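You operate a simulated robot arm through the tools that you are given. There is no shell and no other tool. Be economical: measure what you need, move in short steps, check, and stop when the job is done.

Carry out the task below with a simulated robot arm. There is one attempt and no reset: what you move stays moved.

## Task
Take the green brush with purple band on the top of the wooden bench with blue legs and put it away on the work top of the mould rack. Then put the short grey brush with pale base on the top of the wooden bench with blue legs away on the top of the steel bench with blue legs. Then press the orange plunger three times. Then take the grey cup with blue band and put it on the small insert with blue band. Then press the yellow button marked read two times. Then put the tall stack of violet plates on the large green paper round with teal tab. Then open the drawer marked soak pads, take the block marked thirty and put it in the inside of drawer marked soak pads, then shut the pads. Keep to this order. Set down upright: green brush with purple band, short grey brush with pale base.

Only the result counts: the job must be done as asked and must still hold three seconds after the hand-in. Knocking over, shifting, dropping, spilling or breaking anything else fails it.

## Robot
A 6-joint arm with a two-finger gripper on a trunk, on a base that drives. Base frame: it is fixed to the floor where the robot stands at the start and does not move with it; the origin is under the middle of the robot, x ahead of it, y to its left, z up; the surface under the hand at the start is at about z = 840. Lengths are in mm, angles in rad, forces in N, time in s.
With the tool pointing down near the work surface it reaches from about 360 to 860 mm from the robot's upright axis, wherever it stands. Its first joint turns from -2.897 to 2.897 rad. Places, roughly: block marked thirty [-2500, -1750, 1000]; drawer marked soak pads [-5000, 1700, 600]; green brush with purple band (10x5x6 cm) [900, 0, 900]; grey cup with blue band (5x5x5 cm) [700, -600, 900]; inside of drawer marked soak pads [-5100, 1700, 500]; large green paper round with teal  (22x23x3 cm) [800, 1500, 400]; orange plunger [500, 0, 900]; short grey brush with pale base (4x7x5 cm) [800, -200, 900]; small insert with blue band (6x6x3 cm) [1100, 800, 800]; tall stack of violet plates (17x17x6 cm) [-1000, -1700, 1600]; top of the steel bench with blue legs [700, 2500, 800]; work top of the mould rack (40x24 cm) [-4900, 540, 860]; yellow button marked read [400, -700, 900]. Payload 2.45 kg.
Tool frame: the origin (TCP) lies between the finger pads and is the grasp point; the fingertips stand 20 mm ahead of it; z points along the fingers, y is the line along which they close. Largest opening 140 mm; the body of the gripper starts 168 mm behind the TCP.
Orientation is that of the tool frame in the base frame, as a unit quaternion [x, y, z, w]. With the fingers straight down and closing along the base's y, the tool's x points along the base's -x, its y along +y and its z along -z.

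## Interface
- The arm moves only by the tool jog_arm. Its argument "moves" is a list of rows, each a list of 2 entries, a list of its own where there are three numbers: the shift along the tool's x, y, z in mm, then the turn, a rotation vector about the tool's x, y, z in rad. In form: [[[x, y, z], [ax, ay, az]], ...]. A call has 1 to 8 rows; each row is the pose to reach, as a shift and turn from the pose commanded when the call began, along the tool's axes at that moment. "claw" is the gripper command, from -1 (fully open) to 1 (shut), values between in proportion, set as the call begins (left out, the last holds). Rows are played at 5 a second. More than 50 mm and 0.15 rad between two rows, or a gripper value outside its range, and nothing of the call is played. A pose out of reach is approached as far as the arm can. The call stops where the force on the tool passes 40 N (or 10 N more than at its start, if that is more) or the arm is blocked; 0.2 s more then pass. The fingers move at their own pace (about 45 mm/s each) and stop on an object; they squeeze with about 44 N. The grip force told is the motor's: it shows also when the fingers shut on nothing. Time passes only in rows, and 0.2 s behind the last, so rows that repeat a pose let the fingers close. It gives the time, the measured TCP pose, the force on the tool (base axes), the opening and the grip force at its end, in the units of the frame above (readings bear some noise), with the torque about the TCP (base axes, N m) and any sound that the robot's microphone picked up, and new pictures: "show" is both (left out), scene, wrist or none.
- Cameras (640 x 400 px; columns grow to the right, rows downward): "scene" is now at [89.8, 121.6, 1887.6]; the picture's right is [-0.19, -0.98, 0.00], its down [-0.76, 0.15, -0.63] and it looks along [0.62, -0.12, -0.77] (base axes); focal length 254 px, centre (320, 200). "wrist" rides on the gripper at [78, 11, -209] in the tool frame; the picture's right is [-0.14, 0.99, 0.00], its down [-0.92, -0.13, -0.37] and it looks along [-0.37, -0.05, 0.93] (tool axes); focal length 280 px, centre (320, 200).
- move_column(by): slides the trunk up (or, below 0, down) by that many mm; the arm and the scene camera ride with it, the base frame stays. It gives what a move gives, with no picture.
- drive_base(legs): drives the robot by 1 to 6 legs, each [ahead, left, turn to the left] in mm, mm and rad, along the robot's own axes; the way and the turn of a leg run together, so that a leg with both is an arc; at most 1500 mm and 3.142 rad a leg. The arm and the cameras ride along, it lands a little off, and it stops where it bumps. It gives what a move gives, and a new picture of the scene camera.
- turn_head(pan, tilt): turns the head with the scene camera to pan (to the left, within 2.496 rad either way) and tilt (down, from -0.506 to 1.204), counted from straight ahead of the robot. It gives what a move gives, and a new picture of the scene camera.
- probe_pixels(camera, pixels): for up to 12 pixels [column, row] of the newest picture of that camera ("zoom" is the newest enlarged one), the place [x, y, z] in the base frame of the surface seen there, good to about 3 mm, but the place of the scene camera against the robot may be out by one fixed shift of up to 18 mm in any direction. The clock stands still meanwhile.
- zoom(camera, box): a new picture of the part [left, top, right, bottom] of that camera's present view, enlarged. The clock stands still meanwhile.
- close_job(): hands the job in; it is judged then, once.

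Work in short steps. Measure before you move; look again where a grasp or a placing could have gone wrong, and mend it. You have 138 turns and 260 pictures in all, those below and enlarged ones among them. Open the gripper and draw the arm clear of the work before you hand the job in, unless the task says otherwise.

The tools are called after "Call:" as a command line: name --argument value ..., lists and objects as JSON in quotes. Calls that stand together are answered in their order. jog_arm: Moves the arm, as the interface text tells. Its arguments: {"type":"object","properties":{"moves":{"type":"array","items":{"type":"array"}},"claw":{"type":"number"},"show":{"type":"string","enum":["both","scene","wrist","none"]}},"required":["moves"]} The other tools are called the same way: move_column (by) slides the trunk up or down; drive_base (legs) drives the base; turn_head (pan, tilt) turns the head that bears the scene camera; probe_pixels (camera, pixels) gives the place of the surface under pixels of a picture; zoom (camera, box) takes an enlarged picture of a part of a camera's view; close_job () hands the job in.

At the start:

```text
time: 0.0
ee_pos: [668.0, -75.9, 1147.5]
ee_rot: [0.0, 1.0, 0.0, 0.001]
wrist_force: [-0.2, 0.0, -0.6]
moment: [0.01, 0.01, 0.0]
gripper_width: 140.0
finger_force: 0.1
trunk travel left (down, up): [-125.0, 105.0]
robot x, y, heading: [0.2, -0.2, -0.002]
head pan, tilt: [-0.192, 0.883]
```

scene: 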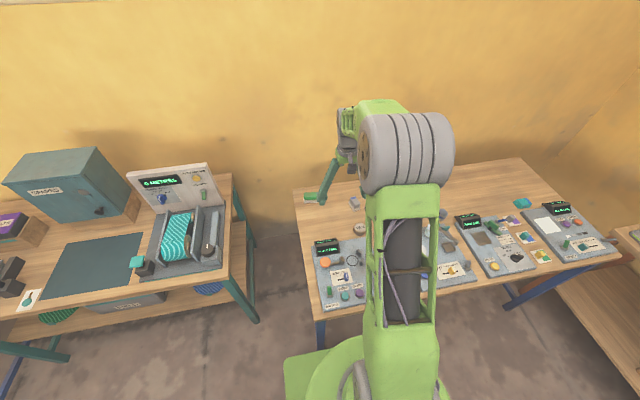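
wrist: 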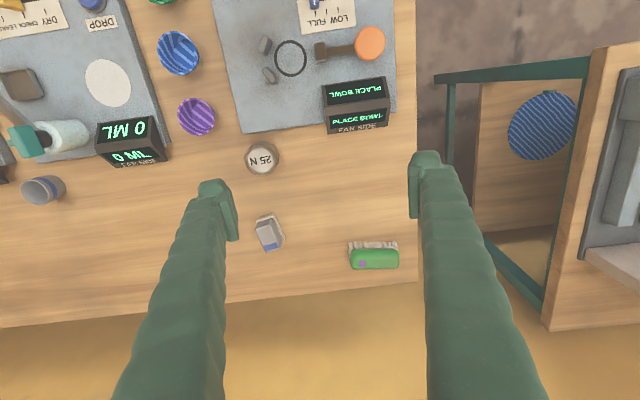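

The wrist view shows the green brush near (374,257) and a grey brush near (269,233). I zoom in and probe them.

Call:
zoom --camera "wrist" --box '[220, 120, 420, 290]'

Call:
probe_pixels --camera "wrist" --pixels '[[352, 262], [396, 262], [374, 258], [352, 246], [396, 246], [269, 233], [261, 218], [275, 247], [320, 270], [370, 42], [335, 50], [180, 300]]'

Call:
zoom --camera "scene" --box '[290, 150, 640, 320]'

```text
2.35 times, centred on (320, 205) of wrist
```

zoom: 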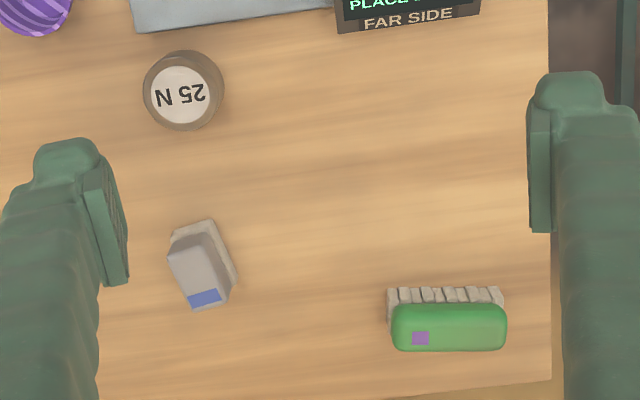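

```text
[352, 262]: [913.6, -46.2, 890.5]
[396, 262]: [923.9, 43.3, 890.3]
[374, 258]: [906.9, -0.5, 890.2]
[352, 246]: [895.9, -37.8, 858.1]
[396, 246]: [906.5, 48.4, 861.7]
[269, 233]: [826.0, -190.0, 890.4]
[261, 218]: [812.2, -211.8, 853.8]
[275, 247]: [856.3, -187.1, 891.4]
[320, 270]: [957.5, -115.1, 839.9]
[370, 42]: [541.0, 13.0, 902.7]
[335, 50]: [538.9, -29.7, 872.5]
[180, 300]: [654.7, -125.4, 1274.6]
```

```text
1.83 times, centred on (465, 235) of scene
```

zoom: 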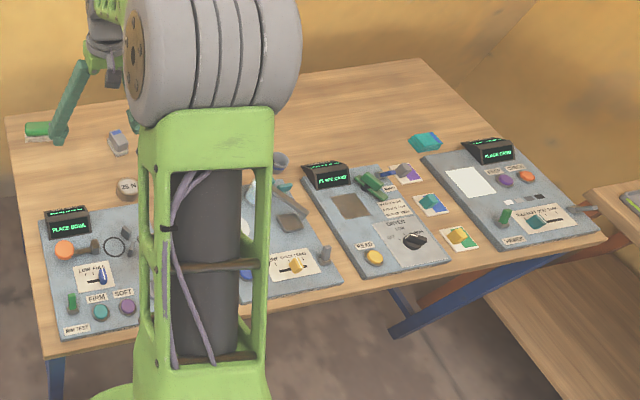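

The green brush lies at about x 907, beyond the 860 reach, so I have to drive ahead. I measure the bench's front edge and the robot's own base first.

Call:
probe_pixels --camera "scene" --pixels '[[322, 318], [400, 300], [480, 288], [290, 375], [330, 355], [320, 380], [237, 230], [250, 320], [300, 190], [618, 262]]'

Call:
turn_head --pan 0.9 --tilt 0.5

Call:
turn_head --pan 2.2 --tilt 0.4

Call:
turn_head --pan -2.2 --tilt 0.4

Call:
turn_head --pan -1.0 --tilt 0.6

```text
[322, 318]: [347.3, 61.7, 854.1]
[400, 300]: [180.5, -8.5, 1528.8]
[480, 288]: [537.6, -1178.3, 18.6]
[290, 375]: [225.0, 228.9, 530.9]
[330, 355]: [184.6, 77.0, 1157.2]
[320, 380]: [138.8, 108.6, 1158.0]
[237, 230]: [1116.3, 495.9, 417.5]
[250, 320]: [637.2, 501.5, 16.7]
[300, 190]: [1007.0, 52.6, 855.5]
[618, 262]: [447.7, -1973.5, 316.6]
```

```text
time: 1.3
ee_pos: [667.1, -76.1, 1146.6]
ee_rot: [0.0, 1.0, 0.0, 0.0]
wrist_force: [0.8, -1.2, -0.6]
moment: [0.01, -0.01, -0.04]
gripper_width: 139.8
finger_force: 0.1
trunk travel left (down, up): [-125.0, 105.0]
robot x, y, heading: [-0.2, -1.3, -0.001]
head pan, tilt: [0.901, 0.499]
```

scene: 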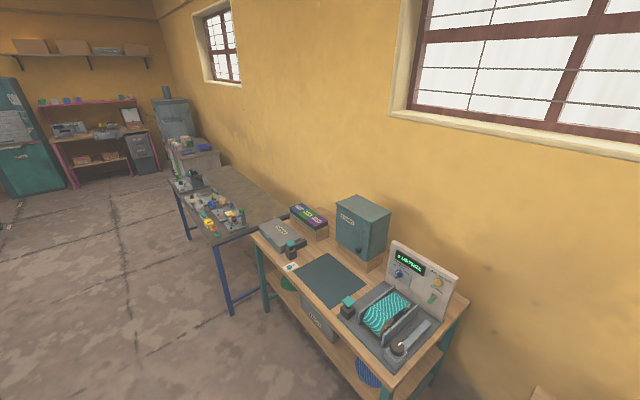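

```text
time: 2.8
ee_pos: [668.7, -75.4, 1147.6]
ee_rot: [0.0, 1.0, 0.0, 0.0]
wrist_force: [0.2, -0.3, -0.1]
moment: [0.03, 0.01, -0.01]
gripper_width: 140.1
finger_force: 0.1
trunk travel left (down, up): [-125.0, 105.0]
robot x, y, heading: [-4.2, 1.5, 0.0]
head pan, tilt: [2.201, 0.4]
```

scene: 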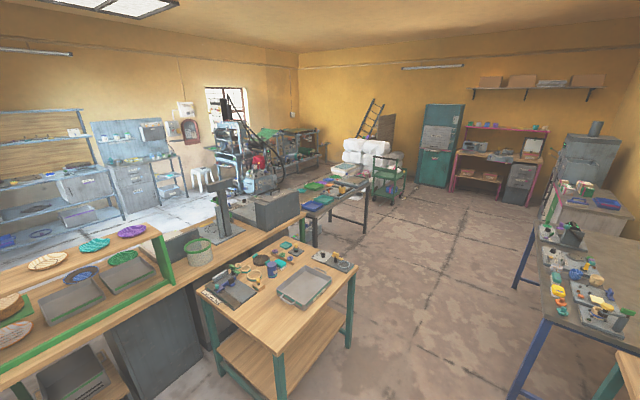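

```text
time: 6.3
ee_pos: [668.4, -74.8, 1147.5]
ee_rot: [0.0, 1.0, 0.0, 0.001]
wrist_force: [0.7, -0.2, 0.2]
moment: [0.04, -0.03, 0.01]
gripper_width: 140.0
finger_force: 0.1
trunk travel left (down, up): [-125.0, 105.0]
robot x, y, heading: [6.1, 2.0, -0.001]
head pan, tilt: [-2.201, 0.4]
```

scene: 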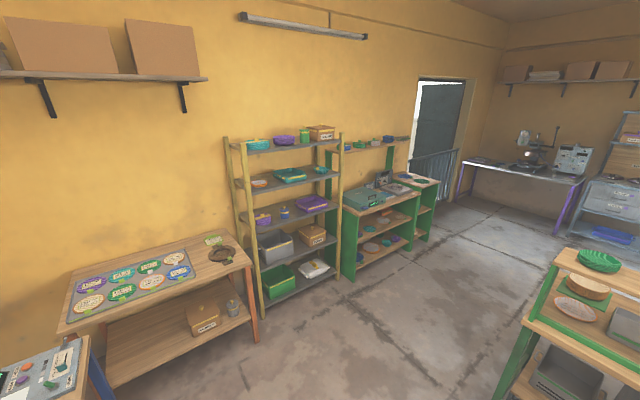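

```text
time: 7.7
ee_pos: [668.3, -75.0, 1147.7]
ee_rot: [0.0, 1.0, 0.0, -0.001]
wrist_force: [0.0, 0.3, 0.0]
moment: [-0.02, 0.05, 0.01]
gripper_width: 139.9
finger_force: 0.0
trunk travel left (down, up): [-125.0, 105.0]
robot x, y, heading: [2.8, -1.3, 0.001]
head pan, tilt: [-1.0, 0.6]
```

scene: 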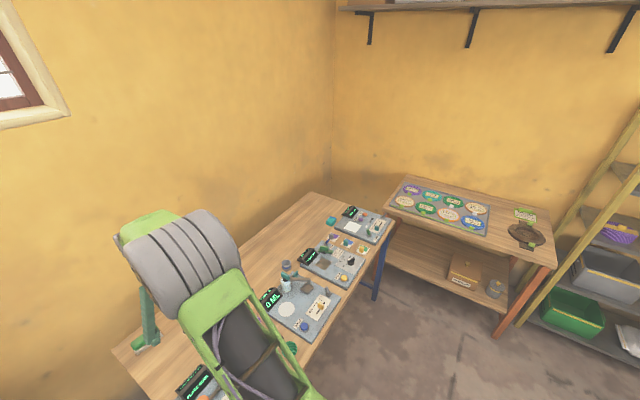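

Bench edge at x≈347; the robot base's top (z≈530) fits under the bench. I drive 110 mm ahead and look down at the brush.

Call:
turn_head --pan 0.15 --tilt 0.8

Call:
drive_base --legs '[[110, 0, 0]]'

Call:
jog_arm --moves '[[[-20, 5, 0], [0, 0, 0.15]], [[-35, 15, 0], [0, 0, 0.3]], [[-50, 25, 0], [0, 0, 0.45]], [[-60, 35, 0], [0, 0, 0.6]], [[-70, 45, 0], [0, 0, 0.75]], [[-80, 55, 0], [0, 0, 0.9]], [[-90, 65, 0], [0, 0, 1.05]], [[-100, 75, 0], [0, 0, 1.2]]]' --show "wrist"

```text
time: 9.1
ee_pos: [667.6, -75.1, 1146.9]
ee_rot: [0.001, 1.0, 0.0, 0.0]
wrist_force: [0.0, -0.3, 0.2]
moment: [0.0, -0.01, -0.01]
gripper_width: 139.8
finger_force: 0.0
trunk travel left (down, up): [-125.0, 105.0]
robot x, y, heading: [-0.6, -0.5, 0.001]
head pan, tilt: [0.15, 0.799]
```

scene: 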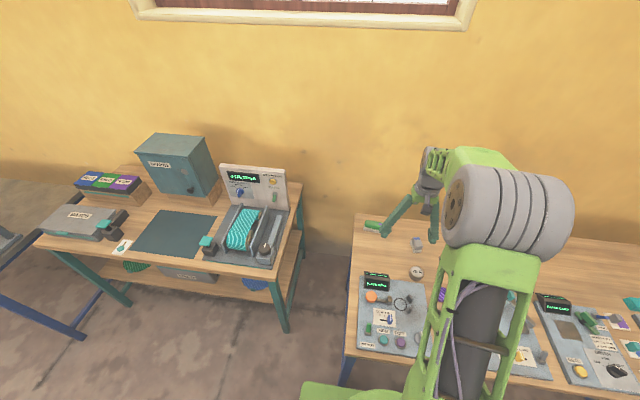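

```text
time: 10.2
ee_pos: [717.4, -74.2, 1148.3]
ee_rot: [-0.001, 1.0, 0.0, 0.0]
wrist_force: [-0.7, -0.2, 1.0]
moment: [0.03, -0.16, -0.01]
gripper_width: 140.1
finger_force: 0.1
trunk travel left (down, up): [-125.0, 105.0]
robot x, y, heading: [51.3, 0.2, -0.003]
head pan, tilt: [0.15, 0.799]
stopped in leg 1: the robot was blocked; the commanded pose is now the measured one
```

scene: 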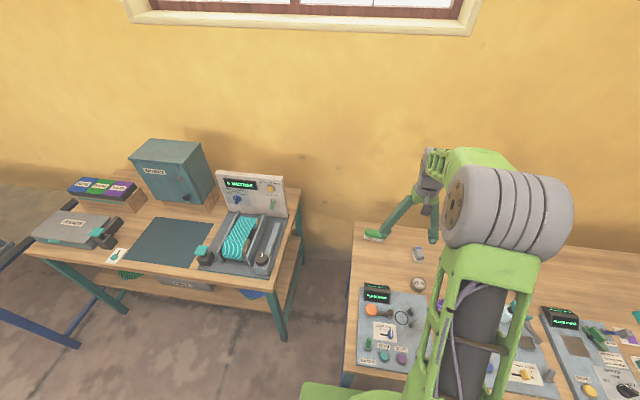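

```text
time: 12.0
ee_pos: [820.5, 0.8, 1145.0]
ee_rot: [0.565, 0.825, 0.0, -0.001]
wrist_force: [0.0, 0.1, -0.4]
moment: [0.0, 0.01, -0.04]
gripper_width: 140.0
finger_force: 0.0
trunk travel left (down, up): [-125.0, 105.0]
robot x, y, heading: [49.7, -3.5, 0.002]
head pan, tilt: [0.15, 0.799]
```

wrist: 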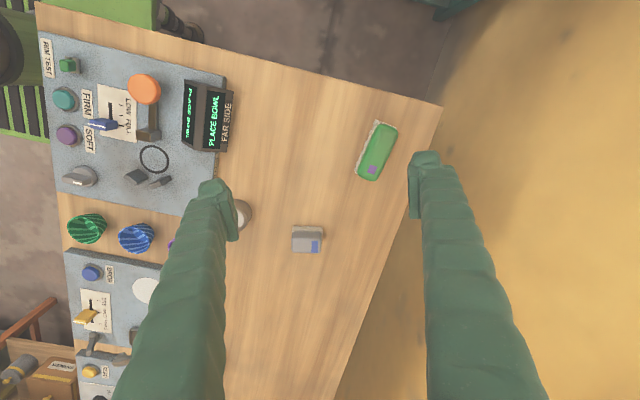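

The base bumped at x≈50; the brush lies about 860 from the axis, so the grasp is at the limit. I probe the brush from here.

Call:
zoom --camera "wrist" --box '[280, 100, 460, 270]'

Call:
probe_pixels --camera "wrist" --pixels '[[383, 127], [397, 130], [363, 175], [375, 179], [380, 152], [362, 160], [440, 110], [425, 150], [294, 230], [321, 230], [294, 249], [321, 249]]'

```text
2.35 times, centred on (370, 185) of wrist
```

zoom: 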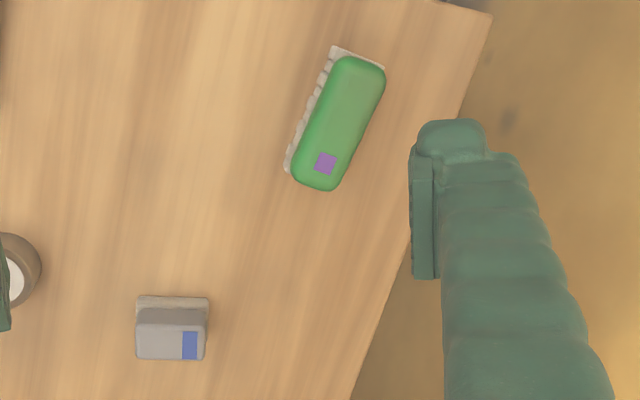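

```text
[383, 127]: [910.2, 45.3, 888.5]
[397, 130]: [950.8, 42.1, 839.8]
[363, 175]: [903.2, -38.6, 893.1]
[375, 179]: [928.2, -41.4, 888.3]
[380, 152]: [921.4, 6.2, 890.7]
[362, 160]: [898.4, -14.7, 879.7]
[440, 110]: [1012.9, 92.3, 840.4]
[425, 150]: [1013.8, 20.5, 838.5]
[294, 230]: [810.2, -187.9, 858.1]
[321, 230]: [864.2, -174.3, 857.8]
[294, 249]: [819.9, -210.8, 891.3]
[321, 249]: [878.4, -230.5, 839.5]
```

The brush centre is about (917, 0), long axis near y with a slight yaw (~0.08 rad), top at z≈891. I try to stand over it with the fingers closing along x, checking the reach.

Call:
jog_arm --moves '[[[-11, 30, 35], [0, 0, 0.15]], [[-23, 59, 70], [0, 0, 0.3]], [[-34, 88, 105], [0, 0, 0.44]], [[-34, 88, 150], [0, 0, 0.44]], [[-34, 88, 150], [0, 0, 0.44]]]' --show "wrist"

```text
time: 13.2
ee_pos: [912.5, 1.6, 995.5]
ee_rot: [0.731, 0.683, -0.001, -0.001]
wrist_force: [-1.3, 0.1, 0.3]
moment: [0.02, 0.0, 0.01]
gripper_width: 140.1
finger_force: 0.1
trunk travel left (down, up): [-125.0, 105.0]
robot x, y, heading: [49.8, -3.1, 0.006]
head pan, tilt: [0.15, 0.799]
```

wrist: 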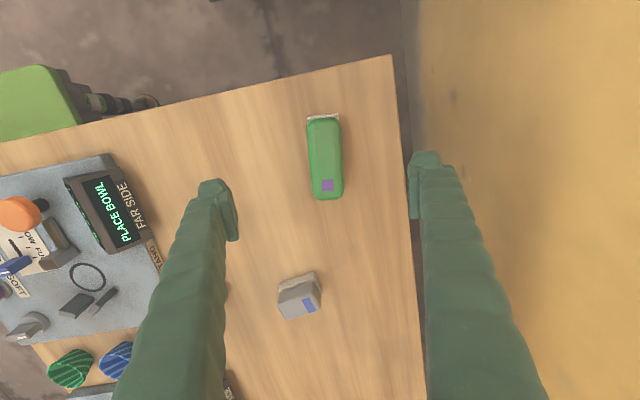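

Reach works here (912, 2). I re-probe the brush from this closer view.

Call:
probe_pixels --camera "wrist" --pixels '[[311, 125], [337, 122], [316, 192], [340, 190], [326, 155], [312, 155], [339, 155], [300, 300], [283, 293], [316, 282], [290, 316], [320, 305]]'

```text
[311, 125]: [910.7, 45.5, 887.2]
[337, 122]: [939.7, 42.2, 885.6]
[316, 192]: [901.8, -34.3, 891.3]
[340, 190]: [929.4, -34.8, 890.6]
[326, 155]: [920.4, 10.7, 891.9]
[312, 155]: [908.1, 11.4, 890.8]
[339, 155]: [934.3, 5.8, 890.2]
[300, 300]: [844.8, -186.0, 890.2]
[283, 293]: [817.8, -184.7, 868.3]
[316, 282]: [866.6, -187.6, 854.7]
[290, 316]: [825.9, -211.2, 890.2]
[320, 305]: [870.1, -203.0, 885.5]
```

Brush centre about (920, 4). I lower to z≈872 with a small shift outwards, then close.

Call:
jog_arm --moves '[[[1, 7, 45], [0, 0, 0.04]], [[1, 7, 90], [0, 0, 0.04]], [[1, 7, 123], [0, 0, 0.04]], [[1, 7, 123], [0, 0, 0.04]]]' --show "wrist"

Call:
jog_arm --moves '[[[0, 0, 0], [0, 0, 0]], [[0, 0, 0], [0, 0, 0]], [[0, 0, 0], [0, 0, 0]], [[0, 0, 0], [0, 0, 0]], [[0, 0, 0], [0, 0, 0]], [[0, 0, 0], [0, 0, 0]], [[0, 0, 0], [0, 0, 0]], [[0, 0, 0], [0, 0, 0]]]' --claw 1 --show "wrist"

```text
time: 14.2
ee_pos: [916.8, 3.2, 872.4]
ee_rot: [0.744, 0.668, 0.0, 0.0]
wrist_force: [-0.1, 0.4, 0.1]
moment: [0.03, -0.01, 0.03]
gripper_width: 139.9
finger_force: 0.1
out of reach, approached as far as the arm can: row 3, 4
trunk travel left (down, up): [-125.0, 105.0]
robot x, y, heading: [54.7, -2.0, 0.005]
head pan, tilt: [0.15, 0.799]
```

wrist: 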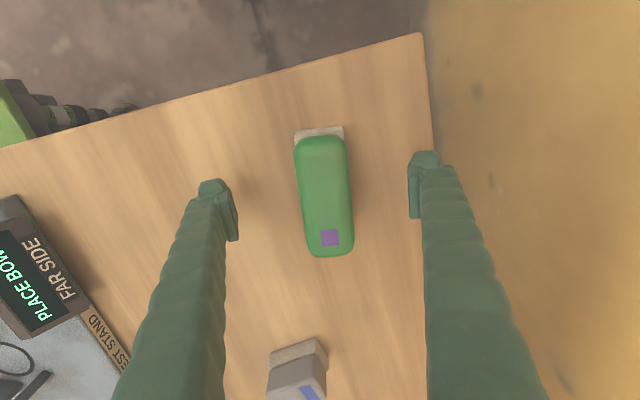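

```text
time: 16.0
ee_pos: [916.5, 2.4, 872.9]
ee_rot: [0.743, 0.669, -0.001, -0.001]
wrist_force: [1.0, 0.2, 6.0]
moment: [-0.02, 0.08, -0.06]
gripper_width: 38.7
finger_force: 43.9
trunk travel left (down, up): [-125.0, 105.0]
robot x, y, heading: [52.4, -2.6, 0.006]
head pan, tilt: [0.15, 0.799]
```

wrist: 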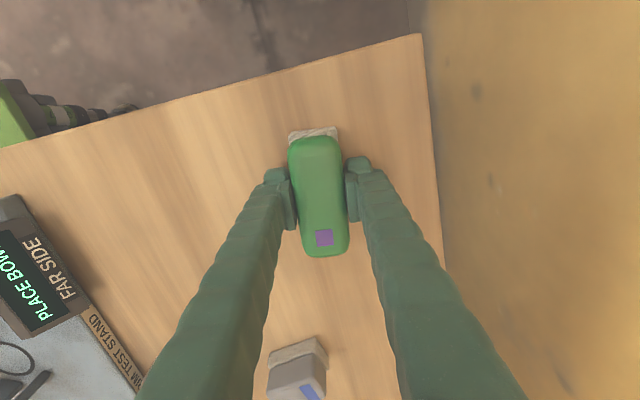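

Gripped (38.7 mm). Lift straight up, then draw in.

Call:
jog_arm --moves '[[[0, 0, -45], [0, 0, 0]], [[0, 0, -90], [0, 0, 0]], [[0, -10, -138], [0, 0, 0]], [[0, -25, -180], [0, 0, 0]], [[0, -45, -225], [0, 0, 0]], [[0, -80, -260], [0, 0, 0]], [[0, -125, -280], [0, 0, 0]], [[0, -170, -290], [0, 0, 0]]]' --show "none"

Call:
jog_arm --moves '[[[0, -45, 0], [0, 0, 0]], [[0, -90, 0], [0, 0, 0]], [[0, -135, 0], [0, 0, 0]], [[0, -180, 0], [0, 0, 0]], [[0, -220, 0], [0, 0, 0]]]' --show "wrist"

Call:
turn_head --pan 2.49 --tilt 0.35

```text
time: 17.8
ee_pos: [746.5, 20.7, 1163.5]
ee_rot: [0.744, 0.668, 0.0, 0.0]
wrist_force: [-0.3, 0.1, 0.5]
moment: [0.0, -0.06, 0.04]
gripper_width: 38.6
finger_force: 44.3
trunk travel left (down, up): [-125.0, 105.0]
robot x, y, heading: [51.6, -1.4, 0.001]
head pan, tilt: [0.15, 0.799]
```

```text
time: 19.0
ee_pos: [528.8, 43.9, 1163.4]
ee_rot: [0.744, 0.668, -0.001, -0.001]
wrist_force: [-0.3, 0.0, -1.6]
moment: [-0.03, -0.01, -0.02]
gripper_width: 38.6
finger_force: 43.9
trunk travel left (down, up): [-125.0, 105.0]
robot x, y, heading: [51.2, -4.5, 0.005]
head pan, tilt: [0.15, 0.799]
```

wrist: 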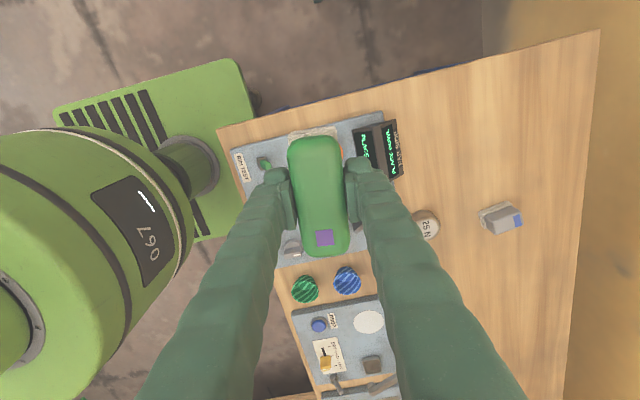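

```text
time: 21.1
ee_pos: [529.1, 43.9, 1162.7]
ee_rot: [0.744, 0.668, -0.001, -0.002]
wrist_force: [0.0, -0.8, -0.1]
moment: [-0.02, -0.03, 0.0]
gripper_width: 38.7
finger_force: 44.3
trunk travel left (down, up): [-125.0, 105.0]
robot x, y, heading: [51.4, 1.5, -0.0]
head pan, tilt: [2.491, 0.351]
```

scene: 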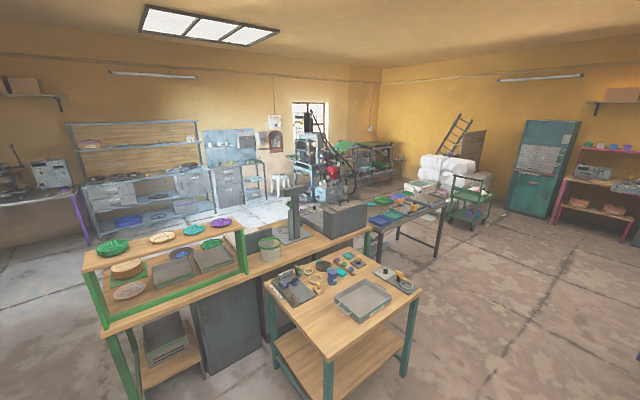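

I map the room: probing the benches in the middle and the racks at the back wall.

Call:
probe_pixels --camera "scene" --pixels '[[85, 250], [102, 325], [240, 225], [265, 280], [330, 365], [420, 290], [365, 270], [445, 205], [205, 370], [170, 185], [200, 205], [80, 205]]'

Call:
probe_pixels --camera "scene" --pixels '[[125, 395], [405, 380], [437, 265], [380, 265], [230, 185], [270, 215], [290, 205], [355, 215], [480, 230], [60, 250], [500, 350], [180, 225]]'

Call:
zoom --camera "scene" --box '[60, 110, 300, 250]'

```text
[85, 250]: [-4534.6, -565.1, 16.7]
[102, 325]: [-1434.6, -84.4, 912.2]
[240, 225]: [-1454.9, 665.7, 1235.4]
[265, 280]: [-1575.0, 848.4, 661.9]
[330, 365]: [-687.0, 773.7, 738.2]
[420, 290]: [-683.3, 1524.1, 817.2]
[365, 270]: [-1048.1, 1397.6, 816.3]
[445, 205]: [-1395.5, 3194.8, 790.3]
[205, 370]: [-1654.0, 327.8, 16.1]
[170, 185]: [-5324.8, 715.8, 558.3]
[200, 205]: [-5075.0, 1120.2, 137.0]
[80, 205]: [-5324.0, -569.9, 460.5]
```

```text
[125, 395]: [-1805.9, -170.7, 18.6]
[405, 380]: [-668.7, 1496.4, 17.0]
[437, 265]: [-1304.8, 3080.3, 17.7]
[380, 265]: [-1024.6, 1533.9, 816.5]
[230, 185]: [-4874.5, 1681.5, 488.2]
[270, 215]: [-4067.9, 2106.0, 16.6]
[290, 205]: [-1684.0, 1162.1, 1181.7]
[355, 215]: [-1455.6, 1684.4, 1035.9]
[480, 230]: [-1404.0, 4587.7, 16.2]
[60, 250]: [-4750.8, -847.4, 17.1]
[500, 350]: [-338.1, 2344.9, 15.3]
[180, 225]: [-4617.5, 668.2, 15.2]
```

```text
2.67 times, centred on (180, 180) of scene
```

zoom: 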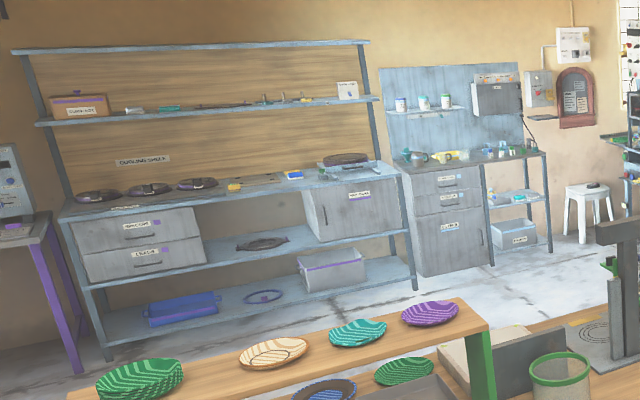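

The way looks clear: back off, turn round, pass right of the middle benches (their end is at y≈-170) along y≈-830. I drive the first part and look.

Call:
drive_base --legs '[[-400, 0, 0], [0, 0, -1.571], [0, 0, -1.571]]'

Call:
turn_head --pan 0.3 --tilt 0.45

```text
time: 31.3
ee_pos: [-828.4, -36.8, 1163.3]
ee_rot: [-0.661, 0.75, -0.001, 0.0]
wrist_force: [1.0, -0.2, -0.7]
moment: [-0.01, 0.0, -0.02]
gripper_width: 38.9
finger_force: 43.2
trunk travel left (down, up): [-125.0, 105.0]
robot x, y, heading: [-353.6, -2.8, 3.124]
head pan, tilt: [2.491, 0.351]
```

scene: 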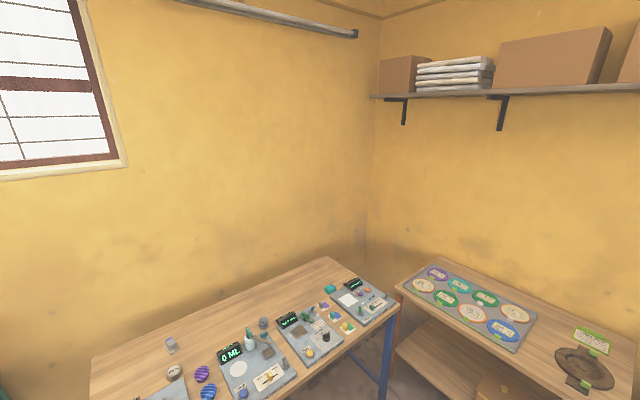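

```text
time: 33.4
ee_pos: [-829.0, -36.7, 1162.4]
ee_rot: [-0.662, 0.75, 0.0, 0.001]
wrist_force: [0.3, 0.8, -0.2]
moment: [0.0, 0.0, 0.01]
gripper_width: 38.5
finger_force: 43.8
trunk travel left (down, up): [-125.0, 105.0]
robot x, y, heading: [-349.3, -1.4, 3.125]
head pan, tilt: [0.3, 0.45]
```

scene: 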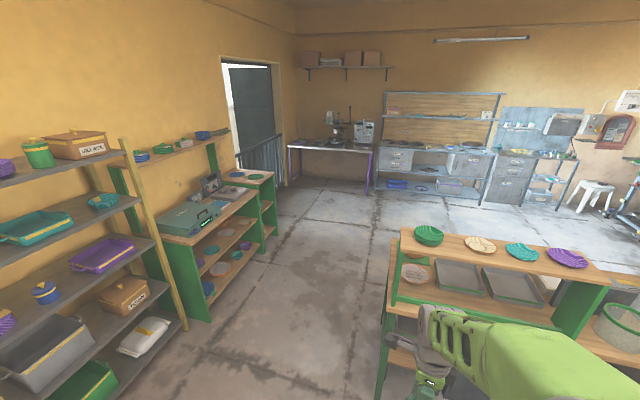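

The lane between the shelves is clear. I check its width, then drive.

Call:
probe_pixels --camera "scene" --pixels '[[390, 310], [378, 395], [183, 328], [205, 318], [272, 255], [270, 190], [400, 240], [372, 195], [500, 150], [440, 152], [490, 200], [440, 190]]'

Call:
drive_base --legs '[[0, 830, 0.017], [1500, 0, 0], [1500, 0, 0]]'

```text
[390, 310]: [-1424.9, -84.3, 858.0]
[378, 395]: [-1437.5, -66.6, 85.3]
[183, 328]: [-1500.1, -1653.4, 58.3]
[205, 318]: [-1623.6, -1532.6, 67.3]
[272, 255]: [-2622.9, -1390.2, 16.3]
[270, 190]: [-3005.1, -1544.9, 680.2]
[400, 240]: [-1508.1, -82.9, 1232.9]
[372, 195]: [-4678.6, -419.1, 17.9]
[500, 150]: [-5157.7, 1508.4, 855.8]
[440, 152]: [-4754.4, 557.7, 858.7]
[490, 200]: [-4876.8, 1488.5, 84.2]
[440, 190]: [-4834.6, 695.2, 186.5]
```

```text
time: 55.2
ee_pos: [-3866.0, -837.0, 1162.1]
ee_rot: [-0.665, 0.747, -0.001, 0.0]
wrist_force: [-0.8, 0.0, -1.4]
moment: [0.05, -0.02, -0.02]
gripper_width: 38.3
finger_force: 44.0
trunk travel left (down, up): [-125.0, 105.0]
robot x, y, heading: [-3388.9, -796.8, 3.138]
head pan, tilt: [0.3, 0.45]
```

scene: 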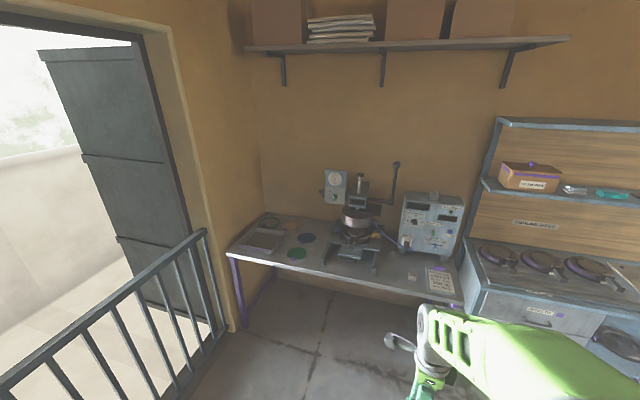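

At (-3389,-797). I slide to the right to y≈540 while advancing a little, then look at the rack.

Call:
drive_base --legs '[[400, -1330, 0]]'

Call:
turn_head --pan 0.15 --tilt 0.6

```text
time: 67.1
ee_pos: [-4260.7, 489.2, 1162.5]
ee_rot: [-0.668, 0.744, 0.0, 0.001]
wrist_force: [-0.1, -0.2, -0.7]
moment: [0.01, 0.02, -0.02]
gripper_width: 38.7
finger_force: 44.0
trunk travel left (down, up): [-125.0, 105.0]
robot x, y, heading: [-3782.7, 531.2, 3.139]
head pan, tilt: [0.3, 0.45]
```

scene: 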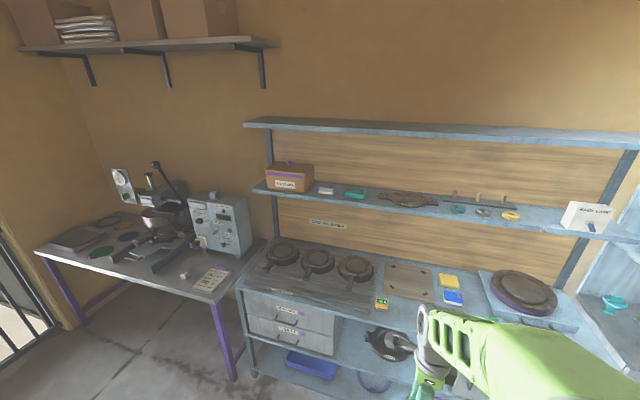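

```text
time: 67.8
ee_pos: [-4260.4, 489.0, 1162.4]
ee_rot: [-0.667, 0.745, -0.001, 0.001]
wrist_force: [0.4, 0.1, -1.5]
moment: [0.01, 0.03, 0.0]
gripper_width: 38.4
finger_force: 43.7
trunk travel left (down, up): [-125.0, 105.0]
robot x, y, heading: [-3782.0, 537.6, 3.143]
head pan, tilt: [0.15, 0.6]
```

scene: 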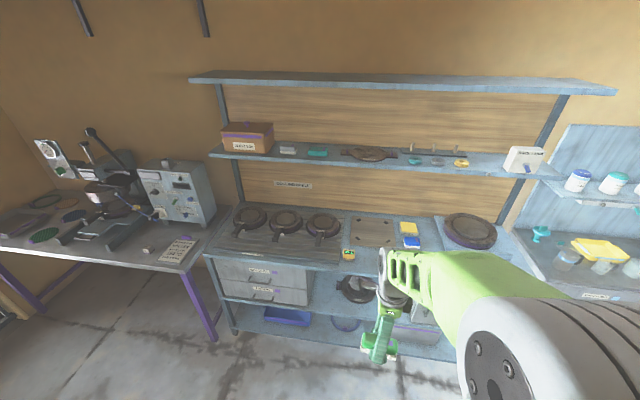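

A rectangle with corner marks is at about (372,232) in this picture; I zoom and probe it.

Call:
zoom --camera "scene" --box '[310, 190, 470, 290]'

Call:
probe_pixels --camera "scene" --pixels '[[353, 220], [392, 220], [353, 241], [393, 244], [349, 254], [402, 228], [410, 242], [340, 262], [372, 232], [420, 265], [324, 225], [375, 265]]'

```text
4.00 times, centred on (390, 240) of scene
```

zoom: 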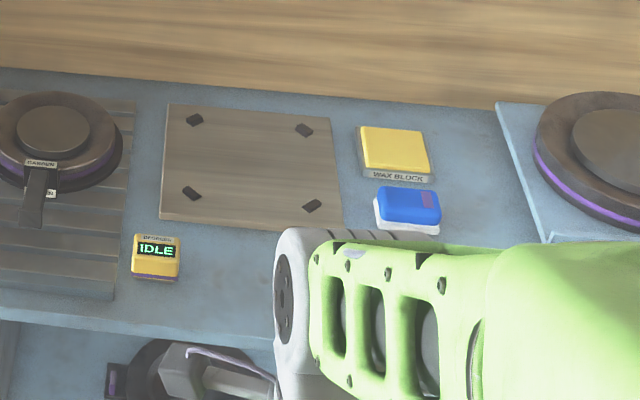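

```text
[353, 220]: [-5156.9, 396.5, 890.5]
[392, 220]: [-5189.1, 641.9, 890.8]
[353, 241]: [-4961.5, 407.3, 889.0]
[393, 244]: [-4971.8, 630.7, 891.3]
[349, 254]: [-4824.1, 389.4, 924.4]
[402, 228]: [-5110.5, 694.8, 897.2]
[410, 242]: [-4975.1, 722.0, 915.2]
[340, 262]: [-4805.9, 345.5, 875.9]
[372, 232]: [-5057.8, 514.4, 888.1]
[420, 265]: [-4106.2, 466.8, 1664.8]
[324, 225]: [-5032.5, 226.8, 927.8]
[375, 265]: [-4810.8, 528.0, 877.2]
```

The free strip before the dark plate runs from x≈-4760 to -4940. I'll set the brush at about (-4862, 560). Drive 400 ahead first.

Call:
drive_base --legs '[[400, 0, 0]]'

Call:
jog_arm --moves '[[[0, 0, 0], [0, 0, 0]]]' --show "wrist"

```text
time: 70.3
ee_pos: [-4659.2, 491.9, 1163.3]
ee_rot: [-0.666, 0.746, -0.001, 0.002]
wrist_force: [-0.1, 0.5, 0.0]
moment: [-0.02, -0.05, -0.01]
gripper_width: 38.5
finger_force: 43.3
trunk travel left (down, up): [-125.0, 105.0]
robot x, y, heading: [-4179.7, 530.7, 3.137]
head pan, tilt: [0.15, 0.6]
```

scene: 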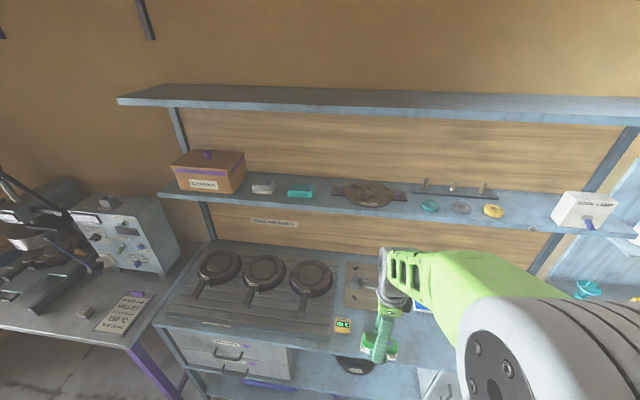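

```text
time: 70.7
ee_pos: [-4658.2, 491.6, 1162.3]
ee_rot: [-0.667, 0.745, -0.001, 0.0]
wrist_force: [-0.2, 0.4, 0.1]
moment: [0.03, 0.02, 0.04]
gripper_width: 38.3
finger_force: 43.6
trunk travel left (down, up): [-125.0, 105.0]
robot x, y, heading: [-4181.0, 531.1, 3.136]
head pan, tilt: [0.15, 0.6]
```

wrist: 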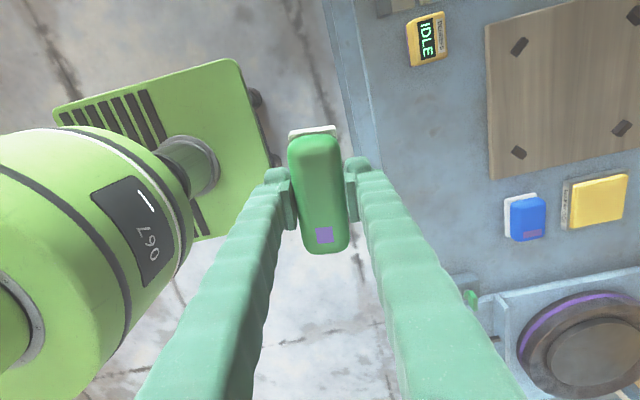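

I measure the table height and edges from the wrist view before placing.

Call:
probe_pixels --camera "wrist" --pixels '[[430, 150], [450, 230], [368, 120], [490, 170], [412, 60], [510, 235], [465, 275], [488, 60], [400, 250]]'

Call:
jog_arm --moves '[[[-10, 45, 0], [0, 0, 0]], [[-20, 90, 30], [0, 0, 0]], [[-30, 135, 60], [0, 0, 0]], [[-40, 180, 90], [0, 0, 0]], [[-45, 210, 120], [0, 0, 0]], [[-45, 210, 120], [0, 0, 0]]]' --show "wrist"

```text
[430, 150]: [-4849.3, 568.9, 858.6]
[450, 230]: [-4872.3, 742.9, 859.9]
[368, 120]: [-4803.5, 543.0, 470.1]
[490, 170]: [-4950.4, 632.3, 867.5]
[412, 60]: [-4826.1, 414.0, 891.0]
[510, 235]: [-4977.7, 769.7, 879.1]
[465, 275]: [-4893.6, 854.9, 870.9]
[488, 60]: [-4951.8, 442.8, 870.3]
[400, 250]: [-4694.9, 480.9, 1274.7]
```

```text
refused: row 2 steps farther than a row can; nothing moved
```

Table at z≈859.5, so release at TCP z≈893. I move over the spot in smaller steps and go down part way.

Call:
jog_arm --moves '[[[-9, 40, 20], [0, 0, 0]], [[-18, 80, 40], [0, 0, 0]], [[-27, 120, 60], [0, 0, 0]], [[-36, 160, 80], [0, 0, 0]], [[-45, 200, 100], [0, 0, 0]], [[-45, 210, 145], [0, 0, 0]], [[-45, 210, 190], [0, 0, 0]], [[-45, 210, 230], [0, 0, 0]]]' --show "wrist"

```text
time: 72.5
ee_pos: [-4859.6, 558.4, 931.7]
ee_rot: [-0.666, 0.746, 0.0, 0.0]
wrist_force: [0.4, 0.0, -1.2]
moment: [0.03, -0.04, 0.0]
gripper_width: 38.8
finger_force: 44.2
trunk travel left (down, up): [-125.0, 105.0]
robot x, y, heading: [-4178.8, 533.7, 3.142]
head pan, tilt: [0.15, 0.6]
```

wrist: 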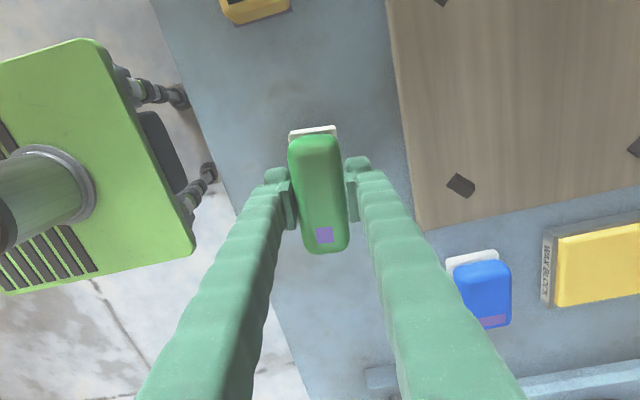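

Brush is over free surface. I lower to contact in small steps, then open only to about 75 mm.

Call:
jog_arm --moves '[[[0, 0, 20], [0, 0, 0]], [[0, 0, 34], [0, 0, 0]], [[0, 0, 37], [0, 0, 0]], [[0, 0, 38.5], [0, 0, 0]], [[0, 0, 38.5], [0, 0, 0]]]' --show "none"

Call:
jog_arm --moves '[[[0, 0, 0], [0, 0, 0]], [[0, 0, 0], [0, 0, 0]], [[0, 0, 0], [0, 0, 0]], [[0, 0, 0], [0, 0, 0]], [[0, 0, -30], [0, 0, 0]], [[0, 0, -80], [0, 0, 0]], [[0, 0, -130], [0, 0, 0]]]' --claw -0.07 --show "wrist"

```text
time: 73.7
ee_pos: [-4862.0, 558.6, 896.9]
ee_rot: [-0.667, 0.745, 0.001, -0.001]
wrist_force: [0.9, -1.1, 25.7]
moment: [0.05, -0.18, 0.01]
gripper_width: 38.7
finger_force: 43.8
trunk travel left (down, up): [-125.0, 105.0]
robot x, y, heading: [-4184.2, 530.8, 3.138]
head pan, tilt: [0.15, 0.6]
```

```text
time: 75.3
ee_pos: [-4862.1, 559.4, 1024.6]
ee_rot: [-0.666, 0.746, 0.0, 0.001]
wrist_force: [-0.2, 0.9, 0.2]
moment: [0.0, 0.03, 0.02]
gripper_width: 74.9
finger_force: 0.0
trunk travel left (down, up): [-125.0, 105.0]
robot x, y, heading: [-4179.4, 532.5, 3.138]
head pan, tilt: [0.15, 0.6]
```

wrist: 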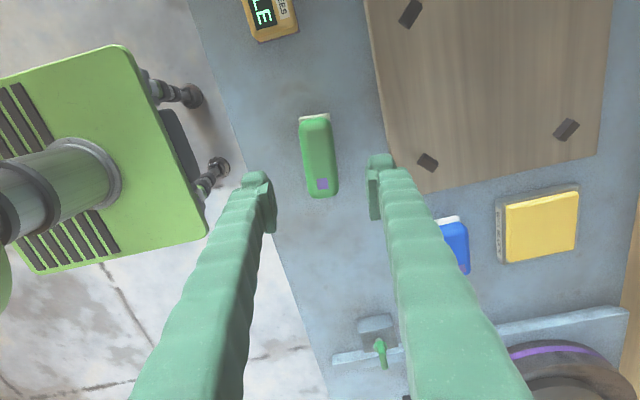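

The brush stands free and upright. I lift and draw in, then drive back towards the first bench.

Call:
jog_arm --moves '[[[0, 0, -45], [0, 0, 0]], [[0, 0, -90], [0, 0, 0]], [[0, -45, -110], [0, 0, 0]], [[0, -90, -130], [0, 0, 0]], [[0, -135, -140], [0, 0, 0]], [[0, -180, -140], [0, 0, 0]], [[0, -210, -140], [0, 0, 0]]]' --show "none"

Call:
drive_base --legs '[[-400, 0, 0], [-400, 1330, 0], [-1500, 0, 0], [-1500, 0, 0], [0, 0, 3.141]]'

```text
time: 76.9
ee_pos: [-4652.9, 536.5, 1164.0]
ee_rot: [-0.666, 0.746, -0.001, 0.0]
wrist_force: [-0.3, 0.4, 0.0]
moment: [-0.01, 0.02, 0.0]
gripper_width: 75.0
finger_force: 0.1
trunk travel left (down, up): [-125.0, 105.0]
robot x, y, heading: [-4182.1, 535.6, 3.141]
head pan, tilt: [0.15, 0.6]
```

```text
time: 112.3
ee_pos: [111.5, -821.5, 1162.9]
ee_rot: [0.745, 0.667, 0.0, 0.0]
wrist_force: [-0.4, 0.3, -0.1]
moment: [-0.02, 0.0, 0.0]
gripper_width: 74.7
finger_force: 0.2
trunk travel left (down, up): [-125.0, 105.0]
robot x, y, heading: [-363.1, -817.6, -0.008]
head pan, tilt: [0.15, 0.6]
```

scene: 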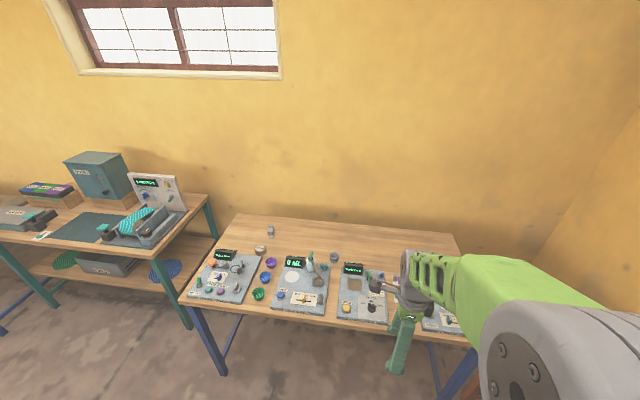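

At (-363,-818), heading 0. I move to about (15,-200) in front of the grey brush.

Call:
drive_base --legs '[[378, 620, 0.008]]'

Call:
jog_arm --moves '[[[-5, 40, 0], [0, 0, 0]], [[-10, 80, 0], [0, 0, 0]], [[-10, 120, 0], [0, 0, 0]], [[-10, 160, 10], [0, 0, 0]], [[-10, 200, 40], [0, 0, 0]], [[-10, 240, 70], [0, 0, 0]], [[-10, 280, 100], [0, 0, 0]]]' --claw -1 --show "wrist"

```text
time: 118.2
ee_pos: [483.3, -197.6, 1163.6]
ee_rot: [0.741, 0.671, -0.001, -0.002]
wrist_force: [-0.2, -0.3, -0.4]
moment: [-0.04, 0.01, -0.02]
gripper_width: 75.2
finger_force: 0.0
trunk travel left (down, up): [-125.0, 105.0]
robot x, y, heading: [10.3, -204.0, 0.009]
head pan, tilt: [0.15, 0.6]
```

scene: 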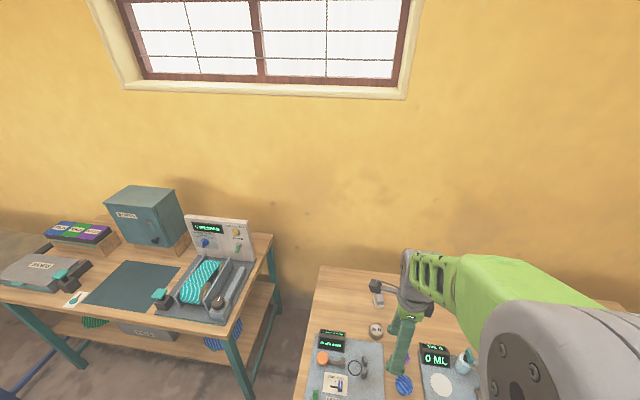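

```text
time: 119.8
ee_pos: [762.9, -234.3, 1062.7]
ee_rot: [0.741, 0.671, 0.0, -0.001]
wrist_force: [-0.2, -0.4, 0.0]
moment: [-0.01, 0.03, 0.03]
gripper_width: 139.9
finger_force: 0.1
trunk travel left (down, up): [-125.0, 105.0]
robot x, y, heading: [8.5, -196.6, 0.015]
head pan, tilt: [0.15, 0.6]
```

wrist: 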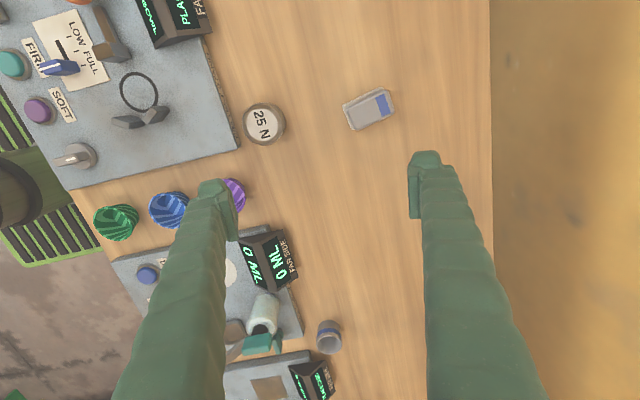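

I zoom on the grey brush at (370,110) and probe its corners.

Call:
zoom --camera "wrist" --box '[320, 70, 420, 150]'

Call:
probe_pixels --camera "wrist" --pixels '[[347, 107], [385, 91], [393, 111], [357, 128], [370, 111], [343, 108], [262, 123], [420, 80]]'

```text
5.00 times, centred on (370, 110) of wrist
```

zoom: 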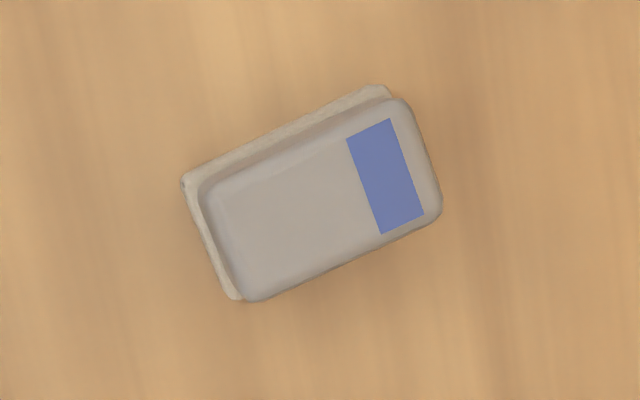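

```text
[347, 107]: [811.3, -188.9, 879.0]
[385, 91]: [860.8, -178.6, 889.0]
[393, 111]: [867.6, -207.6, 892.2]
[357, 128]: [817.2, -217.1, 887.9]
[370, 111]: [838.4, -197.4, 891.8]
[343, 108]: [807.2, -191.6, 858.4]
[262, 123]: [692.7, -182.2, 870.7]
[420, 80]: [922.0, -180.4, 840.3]
```

Brush centre (839,-198), long axis about 0.18 rad from x. I grip it over its length: turn -0.28, go over it and down.

Call:
jog_arm --moves '[[[15, 24, 20], [0, 0, -0.14]], [[29, 48, 40], [0, 0, -0.28]], [[43, 72.5, 65], [0, 0, -0.28]], [[43, 72.5, 110], [0, 0, -0.28]]]' --show "wrist"

```text
time: 120.8
ee_pos: [837.4, -198.4, 953.1]
ee_rot: [0.641, 0.768, -0.001, -0.001]
wrist_force: [0.2, -0.5, -0.8]
moment: [-0.03, 0.07, -0.01]
gripper_width: 140.1
finger_force: 0.0
trunk travel left (down, up): [-125.0, 105.0]
robot x, y, heading: [9.6, -200.5, 0.009]
head pan, tilt: [0.15, 0.6]
```

wrist: 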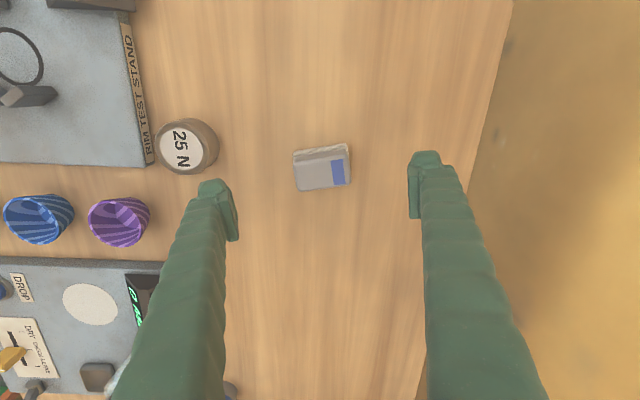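

Aligned. I narrow to 110 mm, descend to z≈872 and grip.

Call:
jog_arm --moves '[[[0, 0, 0], [0, 0, 0]], [[0, 2, 40], [0, 0, 0]], [[0, 2, 81], [0, 0, 0]], [[0, 2, 81], [0, 0, 0]]]' --claw -0.55 --show "wrist"

Call:
jog_arm --moves '[[[0, 0, 0], [0, 0, 0]], [[0, 0, 0], [0, 0, 0]], [[0, 0, 0], [0, 0, 0]], [[0, 0, 0], [0, 0, 0]], [[0, 0, 0], [0, 0, 0]]]' --claw 1 --show "wrist"

```text
time: 121.8
ee_pos: [837.7, -197.1, 872.5]
ee_rot: [0.641, 0.768, -0.001, 0.0]
wrist_force: [0.0, -0.3, 0.2]
moment: [0.01, -0.02, 0.0]
gripper_width: 108.4
finger_force: 0.0
trunk travel left (down, up): [-125.0, 105.0]
robot x, y, heading: [9.5, -198.1, 0.009]
head pan, tilt: [0.15, 0.6]
```

wrist: 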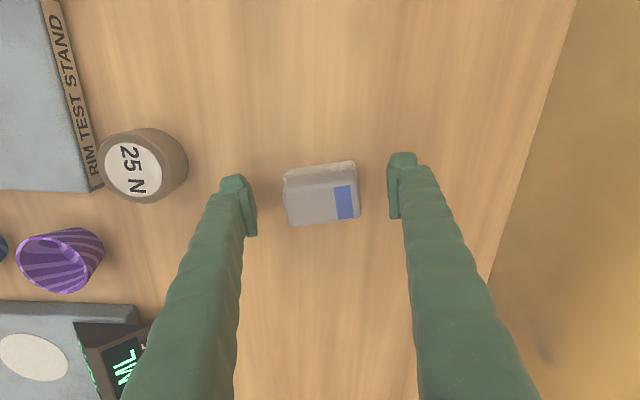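

```text
time: 123.0
ee_pos: [838.3, -197.7, 872.6]
ee_rot: [0.64, 0.768, 0.0, 0.0]
wrist_force: [-0.4, -0.2, 0.1]
moment: [-0.01, -0.03, 0.01]
gripper_width: 58.0
finger_force: 42.9
trunk travel left (down, up): [-125.0, 105.0]
robot x, y, heading: [8.0, -196.6, 0.009]
head pan, tilt: [0.15, 0.6]
```

wrist: 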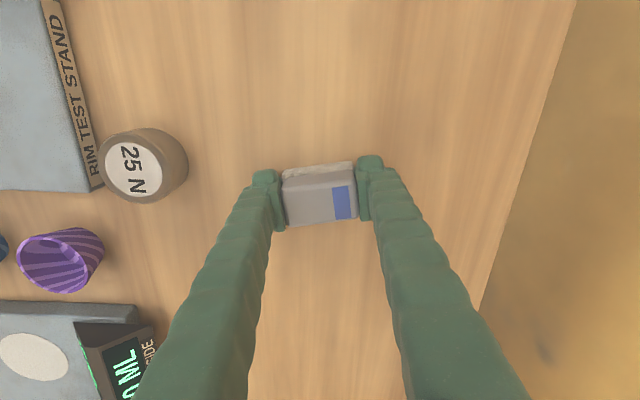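

Gripped (58 mm). Lift, draw in, back off and look left toward the steel bench.

Call:
jog_arm --moves '[[[0, 0, -45], [0, 0, 0]], [[0, 0, -90], [0, 0, 0]], [[0, 0, -138], [0, 0, 0]], [[0, -25, -180], [0, 0, 0]], [[0, -45, -225], [0, 0, 0]], [[0, -80, -260], [0, 0, 0]], [[0, -125, -280], [0, 0, 0]], [[0, -170, -290], [0, 0, 0]]]' --show "none"

Call:
jog_arm --moves '[[[0, -45, 0], [0, 0, 0]], [[0, -90, 0], [0, 0, 0]], [[0, -135, 0], [0, 0, 0]], [[0, -180, 0], [0, 0, 0]]]' --show "none"

Call:
drive_base --legs '[[-150, 0, 0]]'

Call:
turn_head --pan 1.3 --tilt 0.65

```text
time: 124.8
ee_pos: [669.5, -231.1, 1163.6]
ee_rot: [0.641, 0.768, 0.0, -0.001]
wrist_force: [0.0, 0.1, -1.0]
moment: [0.02, -0.03, -0.04]
gripper_width: 57.8
finger_force: 44.4
trunk travel left (down, up): [-125.0, 105.0]
robot x, y, heading: [7.4, -199.4, 0.007]
head pan, tilt: [0.15, 0.6]
```

```text
time: 125.8
ee_pos: [492.5, -260.8, 1165.2]
ee_rot: [0.641, 0.768, 0.0, 0.001]
wrist_force: [-0.4, 0.4, -1.5]
moment: [0.0, -0.08, 0.01]
gripper_width: 57.9
finger_force: 44.2
trunk travel left (down, up): [-125.0, 105.0]
robot x, y, heading: [9.2, -201.3, 0.009]
head pan, tilt: [0.15, 0.6]
```

```text
time: 127.2
ee_pos: [342.9, -263.9, 1165.9]
ee_rot: [0.641, 0.768, -0.001, -0.001]
wrist_force: [0.4, 0.4, -0.8]
moment: [-0.01, -0.08, -0.02]
gripper_width: 57.9
finger_force: 44.6
trunk travel left (down, up): [-125.0, 105.0]
robot x, y, heading: [-137.2, -198.5, 0.015]
head pan, tilt: [0.15, 0.6]
```

scene: 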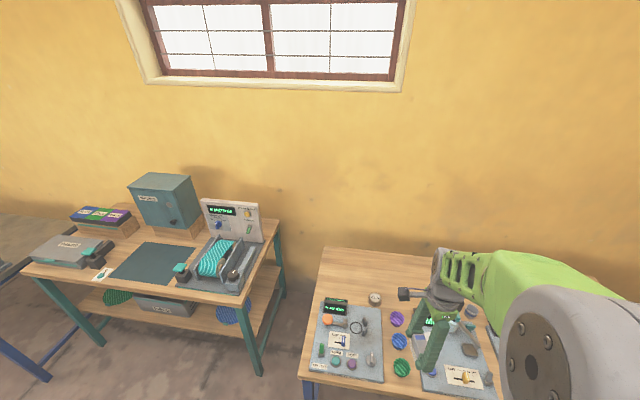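

```text
time: 128.6
ee_pos: [344.1, -264.3, 1164.1]
ee_rot: [0.641, 0.768, -0.001, -0.001]
wrist_force: [0.1, -0.8, -0.7]
moment: [-0.02, 0.0, -0.01]
gripper_width: 57.5
finger_force: 43.3
trunk travel left (down, up): [-125.0, 105.0]
robot x, y, heading: [-143.0, -201.9, 0.009]
head pan, tilt: [1.3, 0.649]
```

scene: 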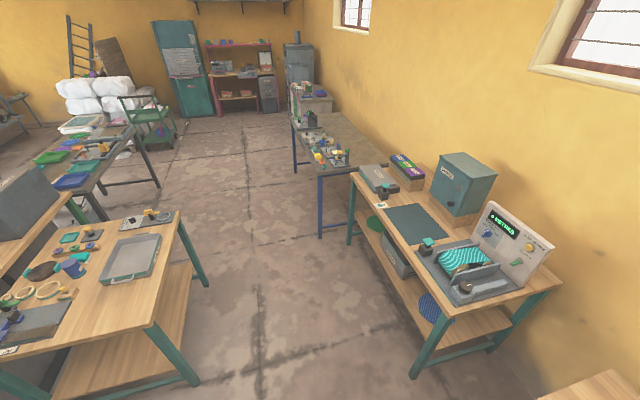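

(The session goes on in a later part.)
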